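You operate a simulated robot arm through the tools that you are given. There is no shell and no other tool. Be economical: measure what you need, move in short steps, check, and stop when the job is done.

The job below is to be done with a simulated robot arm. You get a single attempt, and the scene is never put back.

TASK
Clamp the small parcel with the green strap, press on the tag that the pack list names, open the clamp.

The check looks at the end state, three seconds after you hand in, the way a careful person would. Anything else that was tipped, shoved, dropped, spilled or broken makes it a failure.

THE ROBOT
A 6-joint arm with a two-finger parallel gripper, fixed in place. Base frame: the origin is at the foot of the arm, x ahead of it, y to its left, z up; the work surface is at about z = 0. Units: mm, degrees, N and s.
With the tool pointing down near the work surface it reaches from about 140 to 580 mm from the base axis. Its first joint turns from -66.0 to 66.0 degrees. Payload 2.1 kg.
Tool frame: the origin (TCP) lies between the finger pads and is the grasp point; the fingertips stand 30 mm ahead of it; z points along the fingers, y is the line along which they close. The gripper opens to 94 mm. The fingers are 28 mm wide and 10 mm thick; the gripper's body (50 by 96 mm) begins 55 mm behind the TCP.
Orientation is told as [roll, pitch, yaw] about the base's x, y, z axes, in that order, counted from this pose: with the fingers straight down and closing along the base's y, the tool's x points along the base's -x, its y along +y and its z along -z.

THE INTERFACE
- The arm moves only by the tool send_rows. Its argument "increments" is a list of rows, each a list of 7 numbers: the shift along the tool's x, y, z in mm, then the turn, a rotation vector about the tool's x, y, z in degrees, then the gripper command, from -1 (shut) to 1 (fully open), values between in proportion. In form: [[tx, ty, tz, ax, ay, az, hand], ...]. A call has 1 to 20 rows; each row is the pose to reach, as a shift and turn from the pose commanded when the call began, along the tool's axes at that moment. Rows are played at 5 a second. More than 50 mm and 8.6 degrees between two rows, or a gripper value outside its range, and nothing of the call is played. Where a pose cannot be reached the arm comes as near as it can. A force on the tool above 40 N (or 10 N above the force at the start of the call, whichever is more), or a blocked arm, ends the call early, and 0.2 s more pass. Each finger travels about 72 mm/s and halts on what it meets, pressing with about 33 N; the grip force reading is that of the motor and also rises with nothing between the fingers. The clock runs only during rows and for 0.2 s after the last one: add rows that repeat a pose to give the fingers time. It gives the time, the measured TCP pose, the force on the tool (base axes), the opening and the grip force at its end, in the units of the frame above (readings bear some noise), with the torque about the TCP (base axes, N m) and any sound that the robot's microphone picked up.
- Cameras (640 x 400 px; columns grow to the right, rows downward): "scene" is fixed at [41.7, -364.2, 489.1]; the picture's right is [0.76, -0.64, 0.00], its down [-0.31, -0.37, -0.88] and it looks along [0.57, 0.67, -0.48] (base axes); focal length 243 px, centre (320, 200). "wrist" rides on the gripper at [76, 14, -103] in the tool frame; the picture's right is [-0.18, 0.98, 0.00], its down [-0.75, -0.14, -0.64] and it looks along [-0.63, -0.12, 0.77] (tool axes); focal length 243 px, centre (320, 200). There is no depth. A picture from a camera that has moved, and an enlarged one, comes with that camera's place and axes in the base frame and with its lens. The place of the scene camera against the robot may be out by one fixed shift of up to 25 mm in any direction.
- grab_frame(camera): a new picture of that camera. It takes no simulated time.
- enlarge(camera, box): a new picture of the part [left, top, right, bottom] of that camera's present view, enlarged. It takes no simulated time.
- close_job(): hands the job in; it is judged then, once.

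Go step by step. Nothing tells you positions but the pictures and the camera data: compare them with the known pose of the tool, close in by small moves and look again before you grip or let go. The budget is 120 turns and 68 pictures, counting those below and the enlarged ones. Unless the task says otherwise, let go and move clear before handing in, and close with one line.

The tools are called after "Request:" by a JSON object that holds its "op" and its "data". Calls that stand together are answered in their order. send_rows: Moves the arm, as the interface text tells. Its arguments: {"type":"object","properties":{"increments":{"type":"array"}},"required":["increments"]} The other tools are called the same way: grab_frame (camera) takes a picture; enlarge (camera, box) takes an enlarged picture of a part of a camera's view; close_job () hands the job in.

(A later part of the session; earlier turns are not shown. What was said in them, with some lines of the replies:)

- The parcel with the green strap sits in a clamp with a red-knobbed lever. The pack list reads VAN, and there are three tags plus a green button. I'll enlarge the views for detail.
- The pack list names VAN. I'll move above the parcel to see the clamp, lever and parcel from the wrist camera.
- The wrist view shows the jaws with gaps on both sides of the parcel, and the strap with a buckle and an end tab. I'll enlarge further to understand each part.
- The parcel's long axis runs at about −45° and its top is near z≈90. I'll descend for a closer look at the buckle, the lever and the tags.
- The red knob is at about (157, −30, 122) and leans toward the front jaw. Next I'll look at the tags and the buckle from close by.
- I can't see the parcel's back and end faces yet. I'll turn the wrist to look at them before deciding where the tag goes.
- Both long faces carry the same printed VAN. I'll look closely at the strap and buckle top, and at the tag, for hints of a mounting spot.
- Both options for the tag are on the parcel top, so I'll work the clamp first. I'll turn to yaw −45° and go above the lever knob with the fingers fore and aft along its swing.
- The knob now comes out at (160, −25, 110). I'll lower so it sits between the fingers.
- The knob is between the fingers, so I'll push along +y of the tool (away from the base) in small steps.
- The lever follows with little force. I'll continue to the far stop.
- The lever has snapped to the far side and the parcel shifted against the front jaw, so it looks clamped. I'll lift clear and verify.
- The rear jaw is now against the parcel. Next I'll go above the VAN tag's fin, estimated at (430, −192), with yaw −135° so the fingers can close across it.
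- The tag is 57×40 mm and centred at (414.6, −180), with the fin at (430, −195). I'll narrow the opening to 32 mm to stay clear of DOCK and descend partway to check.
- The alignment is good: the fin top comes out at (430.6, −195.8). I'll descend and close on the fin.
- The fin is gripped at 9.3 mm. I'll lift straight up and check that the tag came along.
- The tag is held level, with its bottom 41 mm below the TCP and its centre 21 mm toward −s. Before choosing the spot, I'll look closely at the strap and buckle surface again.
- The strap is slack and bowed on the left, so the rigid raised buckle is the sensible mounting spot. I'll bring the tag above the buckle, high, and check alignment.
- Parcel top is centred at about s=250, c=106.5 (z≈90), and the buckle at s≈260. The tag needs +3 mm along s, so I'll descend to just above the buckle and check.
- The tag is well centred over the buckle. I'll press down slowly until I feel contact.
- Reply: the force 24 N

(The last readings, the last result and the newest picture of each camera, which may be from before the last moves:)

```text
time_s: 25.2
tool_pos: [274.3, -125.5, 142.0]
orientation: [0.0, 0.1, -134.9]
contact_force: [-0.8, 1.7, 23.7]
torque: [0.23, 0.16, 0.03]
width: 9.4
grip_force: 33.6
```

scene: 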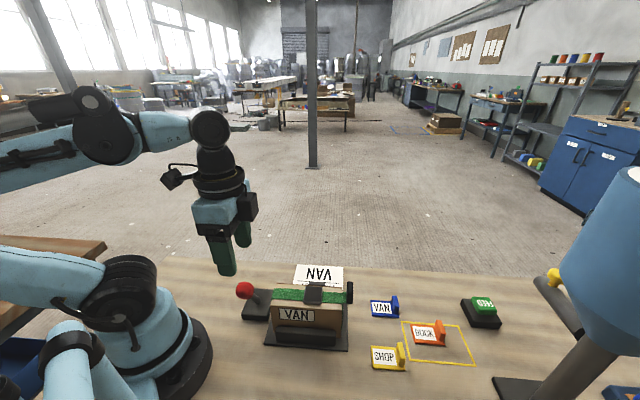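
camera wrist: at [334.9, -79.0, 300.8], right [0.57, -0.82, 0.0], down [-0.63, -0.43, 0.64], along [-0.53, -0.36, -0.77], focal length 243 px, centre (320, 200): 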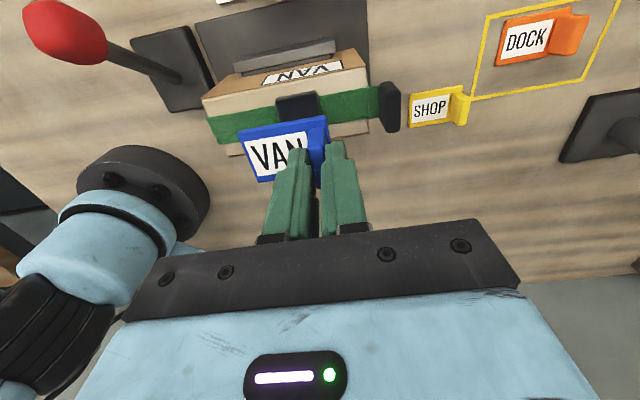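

Contact reads 24 N at z=142. I'll press a bit harder and hold.

Request:
{"op": "send_rows", "data": {"increments": [[0, 0, 0.5, 0, 0, 0, -1], [0, 0, 1, 0, 0, 0, -1], [0, 0, 1, 0, 0, 0, -1], [0, 0, 1, 0, 0, 0, -1]]}}

Request:
{"op": "enlarge", "data": {"camera": "scene", "box": [250, 250, 370, 330]}}

```text
time_s: 26.2
tool_pos: [273.6, -124.9, 141.1]
orientation: [0.1, 0.1, -134.9]
contact_force: [-1.4, 0.6, 19.9]
torque: [0.15, 0.18, -0.01]
width: 9.5
grip_force: 33.2
```

```text
5.00 times, centred on (310, 290) of scene
camera zoom: at [41.6, -364.2, 489.2], right [0.76, -0.64, 0.0], down [-0.31, -0.37, -0.88], along [0.57, 0.67, -0.48], focal length 1215 px, centre (370, -250)
```

zoom: 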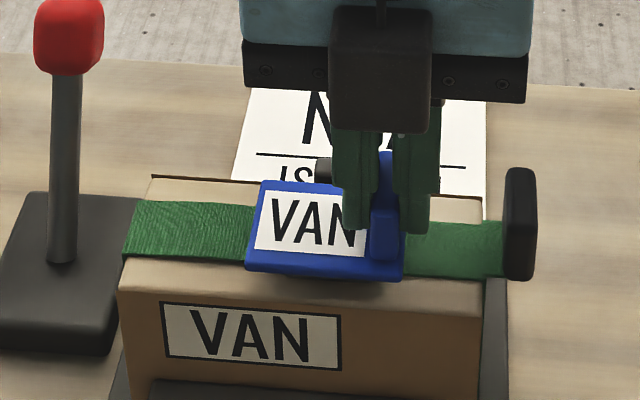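

The grip is slipping down the fin, so I'll push a few millimetres further until the fingertips bear on the tag plate.

Request:
{"op": "send_rows", "data": {"increments": [[0, 0, 1, 0, 0, 0, -1], [0, 0, 2, 0, 0, 0, -1], [0, 0, 3, 0, 0, 0, -1], [0, 0, 4, 0, 0, 0, -1], [0, 0, 4, 0, 0, 0, -1]]}}

Request:
{"op": "enlarge", "data": {"camera": "scene", "box": [250, 250, 370, 330]}}

```text
time_s: 27.4
tool_pos: [274.7, -124.2, 137.0]
orientation: [0.1, 0.2, -134.9]
contact_force: [0.3, 1.7, 22.1]
torque: [0.21, 0.15, 0.0]
width: 9.4
grip_force: 33.1
```

```text
5.00 times, centred on (310, 290) of scene
camera zoom: at [41.6, -364.2, 489.2], right [0.76, -0.64, 0.0], down [-0.31, -0.37, -0.88], along [0.57, 0.67, -0.48], focal length 1215 px, centre (370, -250)
```

zoom: 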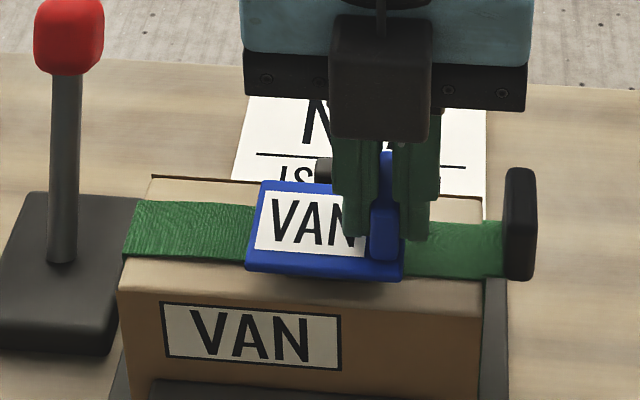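

The tag is being pressed at about 22 N, limited by grip slip. I'll raise a little, still gripping, and read the force to see if the tag has stuck.

Request:
{"op": "send_rows", "data": {"increments": [[0, 0, -1, 0, 0, 0, -1], [0, 0, -2, 0, 0, 0, -1], [0, 0, -3, 0, 0, 0, -1], [0, 0, -3, 0, 0, 0, -1]]}}

```text
time_s: 28.4
tool_pos: [272.8, -125.4, 141.1]
orientation: [0.0, 0.1, -134.9]
contact_force: [0.3, -0.8, -0.1]
torque: [0.0, -0.02, 0.01]
width: 9.3
grip_force: 33.1
```

Request:
{"op": "send_rows", "data": {"increments": [[0, 0, -2, 0, 0, 0, -1], [0, 0, -4, 0, 0, 0, -1], [0, 0, -4, 0, 0, 0, -1]]}}

Request:
{"op": "enlarge", "data": {"camera": "scene", "box": [250, 250, 370, 330]}}

```text
time_s: 29.2
tool_pos: [273.4, -124.7, 144.6]
orientation: [0.0, 0.1, -134.9]
contact_force: [0.4, 0.3, 0.6]
torque: [-0.01, 0.03, -0.01]
width: 9.5
grip_force: 32.6
```

```text
5.00 times, centred on (310, 290) of scene
camera zoom: at [41.7, -364.2, 489.1], right [0.76, -0.64, 0.0], down [-0.31, -0.37, -0.88], along [0.57, 0.67, -0.48], focal length 1215 px, centre (370, -250)
```

zoom: 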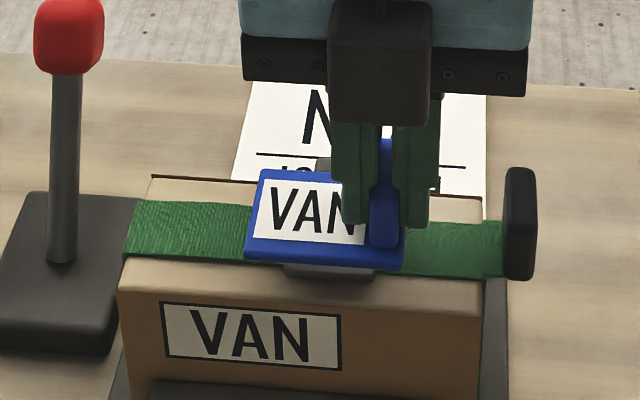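

The tag isn't stuck yet, as it lifts freely. I'll set it back centred on the buckle, release it, then press firmly on the plate with closed fingers.

Request:
{"op": "send_rows", "data": {"increments": [[0, 1.5, 0, 0, 0, 0, -1], [0, 1.5, 3, 0, 0, 0, -1], [0, 1.5, 5, 0, 0, 0, -1], [0, 1.5, 5.5, 0, 0, 0, -1]]}}

```text
time_s: 30.2
tool_pos: [275.5, -125.8, 138.5]
orientation: [0.0, 0.1, -134.8]
contact_force: [0.7, -0.5, 0.1]
torque: [-0.02, 0.0, -0.04]
width: 9.3
grip_force: 32.8
```

Request:
{"op": "send_rows", "data": {"increments": [[0, 0, 1, 0, 0, 0, -1], [0, 0, 2, 0, 0, 0, -1], [0, 0, 2.5, 0, 0, 0, -1], [0, 0, 2.5, 0, 0, 0, -1]]}}

```text
time_s: 31.2
tool_pos: [273.6, -125.8, 135.9]
orientation: [0.1, 0.1, -134.9]
contact_force: [-0.7, -0.6, 31.3]
torque: [0.27, 0.24, 0.08]
width: 9.5
grip_force: 33.1
```

Now 31 N. I'll push slightly more, then ease off and check for sticking.

Request:
{"op": "send_rows", "data": {"increments": [[0, 0, 0.7, 0, 0, 0, -1], [0, 0, 1.2, 0, 0, 0, -1], [0, 0, 1.2, 0, 0, 0, -1], [0, 0, 1.2, 0, 0, 0, -1]]}}

Request:
{"op": "send_rows", "data": {"increments": [[0, 0, -2, 0, 0, 0, -1], [0, 0, -4, 0, 0, 0, -1], [0, 0, -5, 0, 0, 0, -1], [0, 0, -5, 0, 0, 0, -1]]}}

```text
time_s: 31.6
tool_pos: [274.8, -126.4, 135.5]
orientation: [0.0, 0.1, -134.9]
contact_force: [-1.0, 0.3, 14.7]
torque: [0.14, 0.22, 0.01]
width: 9.2
grip_force: 32.9
stopped in row 2: the force on the tool passed its limit at 45 N (the readings are from after the stop); the commanded pose is now the measured one
```

```text
time_s: 32.6
tool_pos: [276.3, -126.4, 140.6]
orientation: [0.1, 0.1, -135.0]
contact_force: [1.0, 0.5, 0.4]
torque: [-0.02, 0.03, -0.02]
width: 9.5
grip_force: 33.0
```

Even at 45 N the tag lifts off the buckle. I'll re-press once and read the force in fine steps on the way up, in case the adhesion is weak.

Request:
{"op": "send_rows", "data": {"increments": [[0, 0, 3, 0, 0, 0, -1], [0, 0, 5, 0, 0, 0, -1], [0, 0, 6, 0, 0, 0, -1], [0, 0, 6, 0, 0, 0, -1]]}}

Request:
{"op": "send_rows", "data": {"increments": [[0, 0, -1, 0, 0, 0, -1]]}}

Request:
{"op": "send_rows", "data": {"increments": [[0, 0, -1, 0, 0, 0, -1]]}}

Request:
{"op": "send_rows", "data": {"increments": [[0, 0, -1, 0, 0, 0, -1]]}}

```text
time_s: 33.4
tool_pos: [276.0, -127.1, 136.1]
orientation: [-0.1, 0.1, -134.9]
contact_force: [-2.1, 1.7, 13.9]
torque: [0.15, 0.16, 0.01]
width: 9.7
grip_force: 32.7
stopped in row 4: the force on the tool passed its limit at 44 N (the readings are from after the stop); the commanded pose is now the measured one
```

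```text
time_s: 33.8
tool_pos: [275.4, -125.7, 136.6]
orientation: [0.0, 0.1, -134.9]
contact_force: [-0.6, -0.2, -0.1]
torque: [0.02, 0.03, -0.02]
width: 9.4
grip_force: 33.1
```

```text
time_s: 34.2
tool_pos: [274.5, -125.5, 137.8]
orientation: [0.0, 0.0, -135.0]
contact_force: [0.0, 0.2, 0.0]
torque: [0.0, -0.01, 0.01]
width: 9.6
grip_force: 33.1
```

```text
time_s: 34.6
tool_pos: [275.1, -126.9, 138.2]
orientation: [0.0, 0.0, -134.9]
contact_force: [0.8, -0.1, -0.5]
torque: [-0.03, 0.05, -0.02]
width: 9.4
grip_force: 33.4
```

There is no adhesion on the buckle. I'll regrip higher on the fin so I can try the flat section beside the buckle without the finger hitting it.

Request:
{"op": "send_rows", "data": {"increments": [[0, 0, 1.5, 0, 0, 0, -1], [0, 0, 2.2, 0, 0, 0, -1], [0, 0, 2.2, 0, 0, 0, -0.6], [0, 0, 2.2, 0, 0, 0, -0.6], [0, 0, 0, 0, 0, 0, -0.6], [0, 0, -5.5, 0, 0, 0, -0.6], [0, 0, -5.5, 0, 0, 0, -0.6]]}}

Request:
{"op": "enlarge", "data": {"camera": "scene", "box": [250, 250, 370, 330]}}

```text
time_s: 36.2
tool_pos: [275.7, -126.2, 144.1]
orientation: [0.1, 0.2, -134.9]
contact_force: [-0.2, -0.1, 0.2]
torque: [-0.01, 0.01, 0.03]
width: 18.9
grip_force: 0.1
```

```text
5.00 times, centred on (310, 290) of scene
camera zoom: at [41.7, -364.2, 489.1], right [0.76, -0.64, 0.0], down [-0.31, -0.37, -0.88], along [0.57, 0.67, -0.48], focal length 1215 px, centre (370, -250)
```

zoom: 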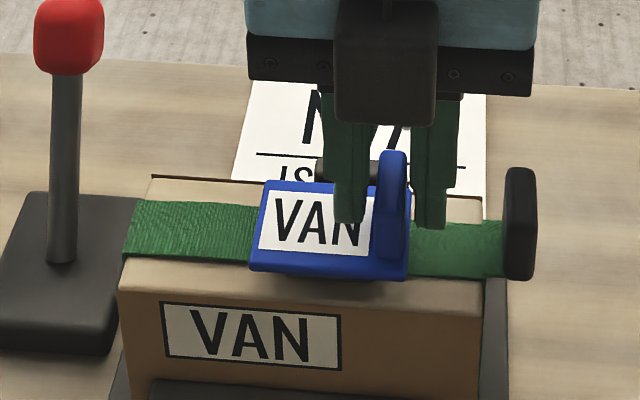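

Request:
{"op": "send_rows", "data": {"increments": [[0, 0, 0, 0, 0, 0, -1], [0, 0, 0, 0, 0, 0, -1], [0, 0, -15, 0, 0, 0, -1], [0, 0, -30, 0, 0, 0, -1], [0, -28, -30, 0, 0, 0, -1], [0, -55.5, -30, 0, 0, 0, -1], [0, -55.5, -10, 0, 0, 0, -1], [0, -55.5, 0, 0, 0, 0, -1], [0, -55.5, 0, 0, 0, 0, -1]]}}

Request:
{"op": "enlarge", "data": {"camera": "scene", "box": [250, 250, 370, 330]}}

Request:
{"op": "enlarge", "data": {"camera": "wrist", "box": [190, 40, 410, 200]}}

```text
time_s: 38.2
tool_pos: [236.6, -86.9, 143.1]
orientation: [0.0, 0.1, -134.9]
contact_force: [0.0, 0.5, 0.2]
torque: [-0.01, 0.02, 0.04]
width: 9.4
grip_force: 32.8
```

```text
5.00 times, centred on (310, 290) of scene
camera zoom: at [41.7, -364.2, 489.1], right [0.76, -0.64, 0.0], down [-0.31, -0.37, -0.88], along [0.57, 0.67, -0.48], focal length 1215 px, centre (370, -250)
```

zoom: 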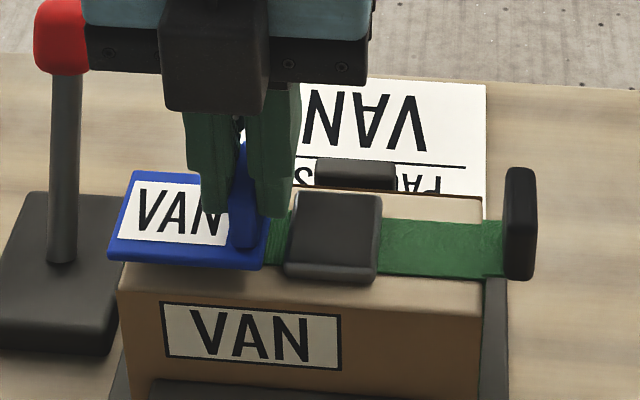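

```text
2.50 times, centred on (300, 120) of wrist
camera zoom: at [300.4, -44.2, 245.9], right [0.57, -0.82, 0.0], down [-0.63, -0.43, 0.64], along [-0.53, -0.36, -0.77], focal length 606 px, centre (370, 400)
```

zoom: 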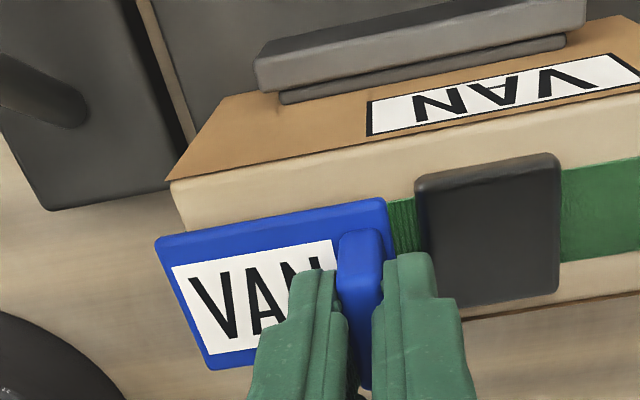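

The tag now hovers over the strap section beside the buckle. I'll shift +2 mm and press down in small steps.

Request:
{"op": "send_rows", "data": {"increments": [[0, 2, 2, 0, 0, 0, -1], [0, 2, 4, 0, 0, 0, -1], [0, 2, 6, 0, 0, 0, -1], [0, 2, 7, 0, 0, 0, -1], [0, 2, 8, 0, 0, 0, -1], [0, 2, 8, 0, 0, 0, -1]]}}

```text
time_s: 39.6
tool_pos: [237.9, -88.8, 136.3]
orientation: [0.0, 0.1, -134.9]
contact_force: [-0.1, 0.0, -0.2]
torque: [-0.02, -0.01, 0.0]
width: 9.3
grip_force: 33.0
```

Request:
{"op": "send_rows", "data": {"increments": [[0, 0, 1, 0, 0, 0, -1], [0, 0, 2, 0, 0, 0, -1], [0, 0, 3, 0, 0, 0, -1], [0, 0, 4, 0, 0, 0, -1], [0, 0, 4, 0, 0, 0, -1]]}}

```text
time_s: 40.8
tool_pos: [237.3, -88.8, 132.3]
orientation: [-0.1, 0.1, -134.9]
contact_force: [-0.8, 0.3, 23.9]
torque: [0.11, 0.12, 0.01]
width: 9.6
grip_force: 33.4
```

Contact reads 24 N at z=132. I'll raise in fine steps to check for adhesion.

Request:
{"op": "send_rows", "data": {"increments": [[0, 0, 0.5, 0, 0, 0, -1], [0, 0, 0.5, 0, 0, 0, -1]]}}

Request:
{"op": "send_rows", "data": {"increments": [[0, 0, -1.5, 0, 0, 0, -1]]}}

Request:
{"op": "send_rows", "data": {"increments": [[0, 0, -1, 0, 0, 0, -1]]}}

Request:
{"op": "send_rows", "data": {"increments": [[0, 0, -1, 0, 0, 0, -1]]}}

```text
time_s: 41.4
tool_pos: [237.0, -87.8, 132.2]
orientation: [0.0, 0.1, -134.8]
contact_force: [-0.8, -1.4, 23.0]
torque: [0.06, 0.06, -0.02]
width: 9.4
grip_force: 33.4
```

```text
time_s: 41.8
tool_pos: [237.1, -88.0, 132.3]
orientation: [0.0, 0.2, -134.9]
contact_force: [3.9, -2.6, -9.5]
torque: [-0.2, -0.26, -0.02]
width: 9.3
grip_force: 33.2
```

```text
time_s: 42.2
tool_pos: [236.1, -88.2, 134.2]
orientation: [-0.1, 0.0, -134.9]
contact_force: [-0.6, 0.4, 0.3]
torque: [0.01, 0.0, -0.01]
width: 9.3
grip_force: 33.4
```

```text
time_s: 42.6
tool_pos: [237.8, -87.9, 134.7]
orientation: [0.0, 0.1, -135.0]
contact_force: [0.1, 0.7, 0.1]
torque: [0.04, -0.01, 0.0]
width: 9.3
grip_force: 32.7
```

On the way up it pulled back about 9.5 N before letting go, so the ribbed patch does hold the tag, like hook-and-loop. I'll press it on again firmly, hold, then release without pulling.

Request:
{"op": "send_rows", "data": {"increments": [[0, 0.5, 1, 0, 0, 0, -1], [0, 0.5, 2, 0, 0, 0, -1], [0, 0.5, 3, 0, 0, 0, -1], [0, 0.5, 4, 0, 0, 0, -1], [0, 0.5, 4.5, 0, 0, 0, -1], [0, 0.5, 4.5, 0, 0, 0, -1], [0, 0.5, 4.5, 0, 0, 0, -1], [0, 0.5, 4.5, 0, 0, 0, -1]]}}

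```text
time_s: 44.4
tool_pos: [238.3, -89.6, 130.7]
orientation: [0.1, 0.1, -135.0]
contact_force: [2.2, -1.6, 22.7]
torque: [0.04, 0.09, -0.01]
width: 9.6
grip_force: 33.3
```

Request:
{"op": "send_rows", "data": {"increments": [[0, 0, -0.8, 0, 0, 0, -1], [0, 0, -0.8, 0, 0, 0, -0.7], [0, 0, -0.8, 0, 0, 0, -0.7], [0, 0, -5, 0, 0, 0, -0.7], [0, 0, -15, 0, 0, 0, -0.65], [0, 0, -40, 0, 0, 0, -0.65], [0, 0, -60, 0, 0, 0, -0.65], [0, 0, -60, 0, 0, 0, -0.65]]}}

Request:
{"op": "enlarge", "data": {"camera": "scene", "box": [250, 250, 370, 330]}}

Request:
{"op": "enlarge", "data": {"camera": "wrist", "box": [190, 20, 410, 180]}}

```text
time_s: 46.2
tool_pos: [238.1, -89.0, 190.5]
orientation: [0.0, 0.1, -134.9]
contact_force: [0.3, 1.0, 0.7]
torque: [-0.03, 0.02, 0.01]
width: 16.3
grip_force: 0.0
```

```text
5.00 times, centred on (310, 290) of scene
camera zoom: at [41.7, -364.2, 489.1], right [0.76, -0.64, 0.0], down [-0.31, -0.37, -0.88], along [0.57, 0.67, -0.48], focal length 1215 px, centre (370, -250)
```

zoom: 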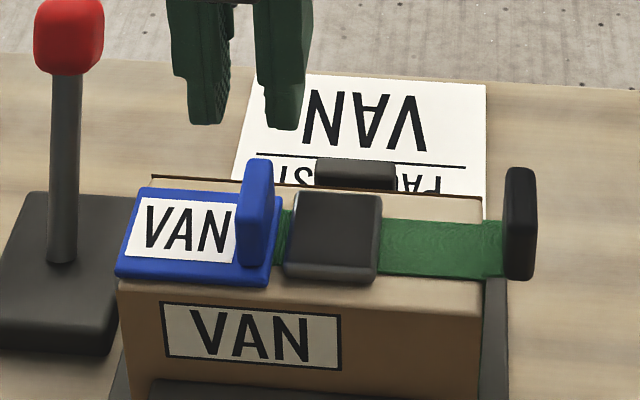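

```text
2.50 times, centred on (300, 100) of wrist
camera zoom: at [301.4, -46.0, 292.6], right [0.57, -0.82, 0.0], down [-0.63, -0.43, 0.64], along [-0.53, -0.36, -0.77], focal length 606 px, centre (370, 450)
```

zoom: 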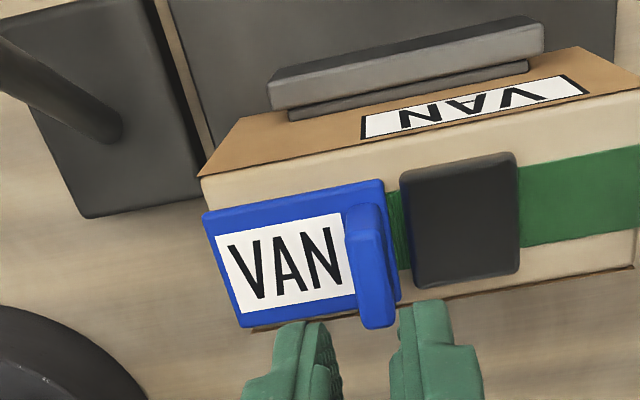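

The tag lies flat on the patch. I'll give it one more firm press at its centre with closed fingers.

Request:
{"op": "send_rows", "data": {"increments": [[0, -12, 0, 0, 0, 0, -1], [0, -24, 0, 0, 0, 0, -1], [0, -24, 25, 0, 0, 0, -1], [0, -24, 48, 0, 0, 0, -1], [0, -24, 54, 0, 0, 0, -1], [0, -24, 58, 0, 0, 0, -1], [0, -24, 60, 0, 0, 0, -1], [0, -24, 62, 0, 0, 0, -1], [0, -24, 63, 0, 0, 0, -1]]}}

```text
time_s: 48.2
tool_pos: [221.3, -71.8, 128.4]
orientation: [0.0, 0.1, -134.8]
contact_force: [0.3, 0.4, 0.8]
torque: [0.0, -0.03, -0.01]
width: 0.2
grip_force: 33.2
```

Request:
{"op": "send_rows", "data": {"increments": [[0, 0, 1, 0, 0, 0, -1], [0, 0, 1.6, 0, 0, 0, -1], [0, 0, 2.2, 0, 0, 0, -1], [0, 0, 2.8, 0, 0, 0, -1], [0, 0, 3.2, 0, 0, 0, -1], [0, 0, 3.2, 0, 0, 0, -1]]}}

```text
time_s: 49.6
tool_pos: [221.2, -71.3, 124.8]
orientation: [-0.1, 0.0, -134.9]
contact_force: [-1.6, 3.1, 23.0]
torque: [0.03, 0.04, 0.0]
width: 0.0
grip_force: 33.2
```

Pressed at 23 N on the plate. I'll push slightly harder, then lift clear.

Request:
{"op": "send_rows", "data": {"increments": [[0, 0, 0.5, 0, 0, 0, -1], [0, 0, 0.8, 0, 0, 0, -1], [0, 0, 0.8, 0, 0, 0, -1], [0, 0, 0.8, 0, 0, 0, -1]]}}

Request:
{"op": "send_rows", "data": {"increments": [[0, 0, -5, 0, 0, 0, -1], [0, 0, -30, 0, 0, 0, -1], [0, 0, -70, 0, 0, 0, -1], [0, 0, -110, 0, 0, 0, -1], [0, 0, -110, 0, 0, 0, -1]]}}

Request:
{"op": "enlarge", "data": {"camera": "scene", "box": [220, 230, 380, 340]}}

```text
time_s: 50.2
tool_pos: [220.3, -72.4, 124.6]
orientation: [-0.2, 0.1, -134.9]
contact_force: [-3.5, 2.4, 18.4]
torque: [-0.01, 0.09, -0.01]
width: 0.0
grip_force: 33.2
stopped in row 2: the force on the tool passed its limit at 43 N (the readings are from after the stop); the commanded pose is now the measured one
```

```text
time_s: 51.4
tool_pos: [220.4, -71.3, 234.4]
orientation: [-0.1, 0.1, -134.9]
contact_force: [0.5, 0.4, -0.1]
torque: [-0.03, 0.03, -0.01]
width: 0.2
grip_force: 32.7
```

```text
3.64 times, centred on (300, 285) of scene
camera zoom: at [41.7, -364.2, 489.1], right [0.76, -0.64, 0.0], down [-0.31, -0.37, -0.88], along [0.57, 0.67, -0.48], focal length 884 px, centre (393, -109)
```

zoom: 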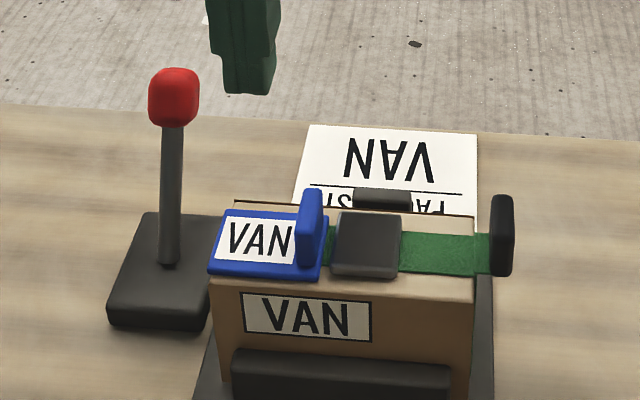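

The tag stays flat on the parcel. Now I'll go back to the lever with yaw −45° and 60 mm open, above the knob at (229, 42).

Request:
{"op": "send_rows", "data": {"increments": [[7.5, -7, 0, 0, 0, -8.2, -0.8], [15, -14, 0, 0, 0, -16.4, -0.6], [22.5, -20, 0, 0, 0, -24.6, -0.4], [30, -27, 0, 0, 0, -32.8, -0.2], [37.5, -34, 0, 0, 0, -41, 0], [45, -41, 0, 0, 0, -49.2, 0.2], [52.5, -48, 0, 0, 0, -57.4, 0.28], [60, -54, 0, 0, 0, -65.6, 0.28], [67.5, -61, 0, 0, 0, -73.8, 0.28], [75, -68, 0, 0, 0, -82, 0.28], [82.5, -74.5, 0, 0, 0, -90, 0.28], [82.5, -74.5, 0, 0, 0, -90, 0.28]]}}

Request:
{"op": "grab_frame", "data": {"camera": "wrist"}}

```text
time_s: 54.0
tool_pos: [226.8, 38.4, 235.8]
orientation: [0.1, 0.2, -44.8]
contact_force: [0.7, -0.5, 0.5]
torque: [-0.02, 0.02, 0.02]
width: 60.1
grip_force: 0.1
```

```text
10 pictures are left
camera wrist: at [182.6, 101.5, 337.2], right [0.82, 0.57, 0.0], down [0.44, -0.63, 0.64], along [0.36, -0.53, -0.77], focal length 243 px, centre (320, 200)
```

wrist: 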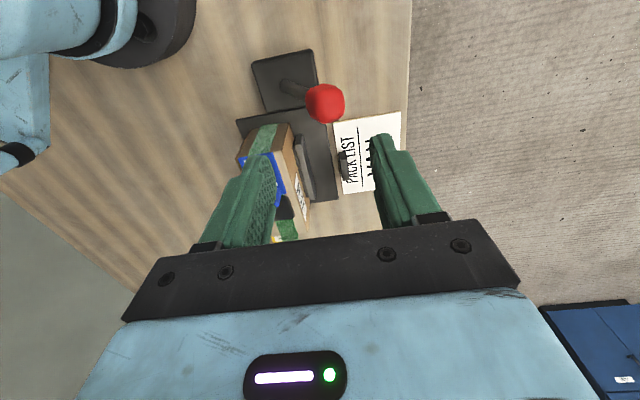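

The knob is where expected. I'll descend around it and push the lever back.

Request:
{"op": "send_rows", "data": {"increments": [[0, 2, 0, 0, 0, 0, 0.28], [0, 2, 40, 0, 0, 0, 0.28], [0, 2, 75, 0, 0, 0, 0.28], [0, 2, 95, 0, 0, 0, 0.28], [0, 2, 110, 0, 0, 0, 0.28], [0, 2, 110, 0, 0, 0, 0.28]]}}

Request:
{"op": "send_rows", "data": {"increments": [[0, -10, 0, 0, 0, 0, 0.28], [0, -20, -1, 0, 0, 0, 0.28], [0, -30, -3, 0, 0, 0, 0.28], [0, -40, -5, 0, 0, 0, 0.28], [0, -50, -5, 0, 0, 0, 0.28], [0, -60, -5, 0, 0, 0, 0.28], [0, -70, -5, 0, 0, 0, 0.28], [0, -80, -3, 0, 0, 0, 0.28], [0, -90, 0, 0, 0, 0, 0.28], [0, -90, 0, 0, 0, 0, 0.28]]}}

Request:
{"op": "grab_frame", "data": {"camera": "wrist"}}

Request:
{"op": "enlarge", "data": {"camera": "scene", "box": [200, 230, 380, 350]}}

```text
time_s: 55.4
tool_pos: [227.5, 40.6, 123.8]
orientation: [0.1, 0.1, -44.9]
contact_force: [0.1, -0.3, -0.2]
torque: [-0.02, -0.02, -0.01]
width: 60.3
grip_force: 0.0
```

```text
time_s: 57.6
tool_pos: [164.7, -23.1, 124.8]
orientation: [0.1, 0.1, -44.9]
contact_force: [0.5, -0.2, 0.1]
torque: [0.03, -0.01, 0.03]
width: 60.2
grip_force: 0.0
```

```text
9 pictures are left
camera wrist: at [121.0, 39.2, 227.2], right [0.82, 0.57, 0.0], down [0.43, -0.63, 0.64], along [0.36, -0.53, -0.77], focal length 243 px, centre (320, 200)
```

wrist: 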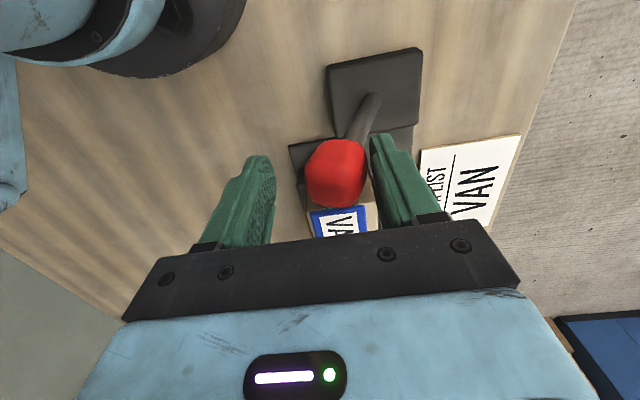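

```text
3.33 times, centred on (290, 290) of scene
camera zoom: at [41.7, -364.2, 489.1], right [0.76, -0.64, 0.0], down [-0.31, -0.37, -0.88], along [0.57, 0.67, -0.48], focal length 810 px, centre (420, -100)
```

zoom: 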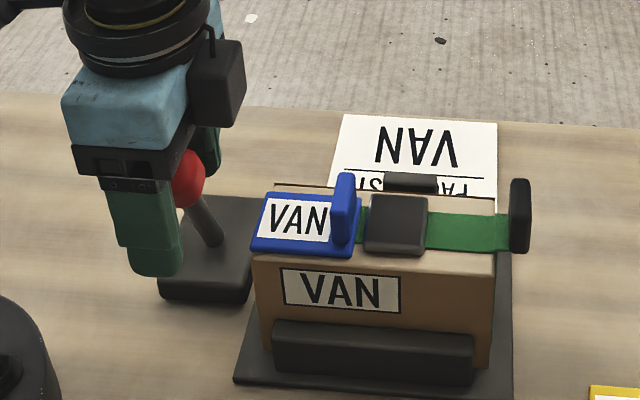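

The lever isn't quite at its original stop. I'll push a bit further.

Request:
{"op": "send_rows", "data": {"increments": [[0, -5, 1, 0, 0, 0, 0.28], [0, -10, 1, 0, 0, 0, 0.28], [0, -15, 2, 0, 0, 0, 0.28], [0, -19, 2, 0, 0, 0, 0.28], [0, -19, 2, 0, 0, 0, 0.28]]}}

Request:
{"op": "grab_frame", "data": {"camera": "wrist"}}

```text
time_s: 58.8
tool_pos: [152.8, -35.8, 123.1]
orientation: [0.3, 0.1, -44.8]
contact_force: [16.5, 12.7, 3.0]
torque: [0.15, -0.56, -0.17]
width: 72.3
grip_force: 10.8
```

```text
7 pictures are left
camera wrist: at [107.6, 26.4, 225.2], right [0.82, 0.57, 0.0], down [0.43, -0.63, 0.64], along [0.37, -0.53, -0.77], focal length 243 px, centre (320, 200)
```

wrist: 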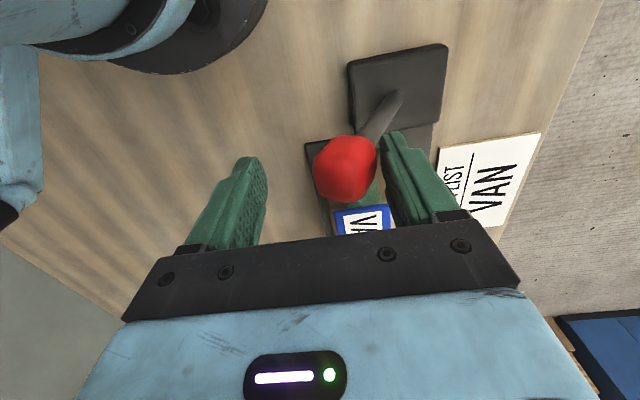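

The lever is firmly at its stop, so the clamp is open. I'll back off, lift clear, and check the end state.

Request:
{"op": "send_rows", "data": {"increments": [[0, 6, 0, 0, 0, 0, 0.28], [0, 10, 0, 0, 0, 0, 0.28], [0, 10, -30, 0, 0, 0, 0.28], [0, 10, -75, 0, 0, 0, 0.28], [0, 10, -120, 0, 0, 0, 0.28], [0, 10, -150, 0, 0, 0, 0.28], [0, 10, -150, 0, 0, 0, 0.28]]}}

Request:
{"op": "enlarge", "data": {"camera": "scene", "box": [200, 230, 460, 400]}}

Request:
{"op": "enlarge", "data": {"camera": "wrist", "box": [240, 0, 480, 200]}}

```text
time_s: 60.4
tool_pos: [157.5, -29.5, 273.8]
orientation: [0.2, 0.0, -45.0]
contact_force: [-0.2, -1.2, -0.3]
torque: [0.0, 0.02, -0.03]
width: 60.3
grip_force: 0.2
```

```text
2.35 times, centred on (330, 315) of scene
camera zoom: at [41.7, -364.2, 489.1], right [0.76, -0.64, 0.0], down [-0.31, -0.37, -0.88], along [0.57, 0.67, -0.48], focal length 572 px, centre (296, -71)
```

zoom: 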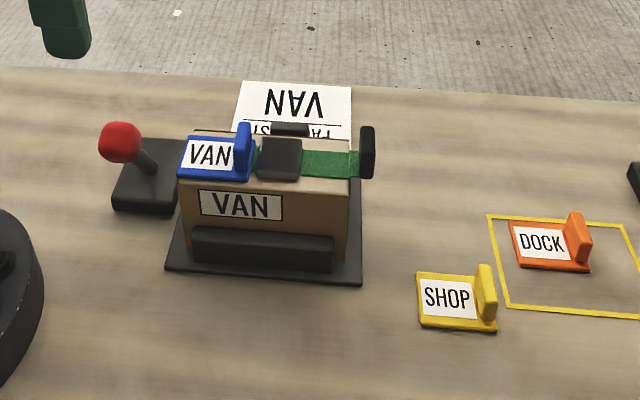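

```text
2.00 times, centred on (360, 100) of wrist
camera zoom: at [113.8, 32.9, 374.9], right [0.82, 0.57, 0.0], down [0.43, -0.63, 0.64], along [0.36, -0.53, -0.77], focal length 485 px, centre (240, 400)
```

zoom: 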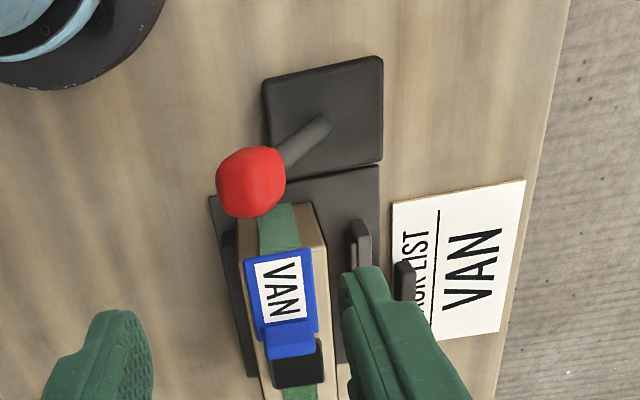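

The lever is back, the jaw is open and the VAN tag sits flat on the parcel. Everything else is as it was, so I'm handing in.

Request:
{"op": "close_job", "data": {}}

```text
The job is handed in.
```

I clamped the parcel, pressed the VAN tag onto the ribbed strap section beside the buckle (where it gripped; it had not on the buckle), and opened the clamp. The arm is clear and the job is handed in.
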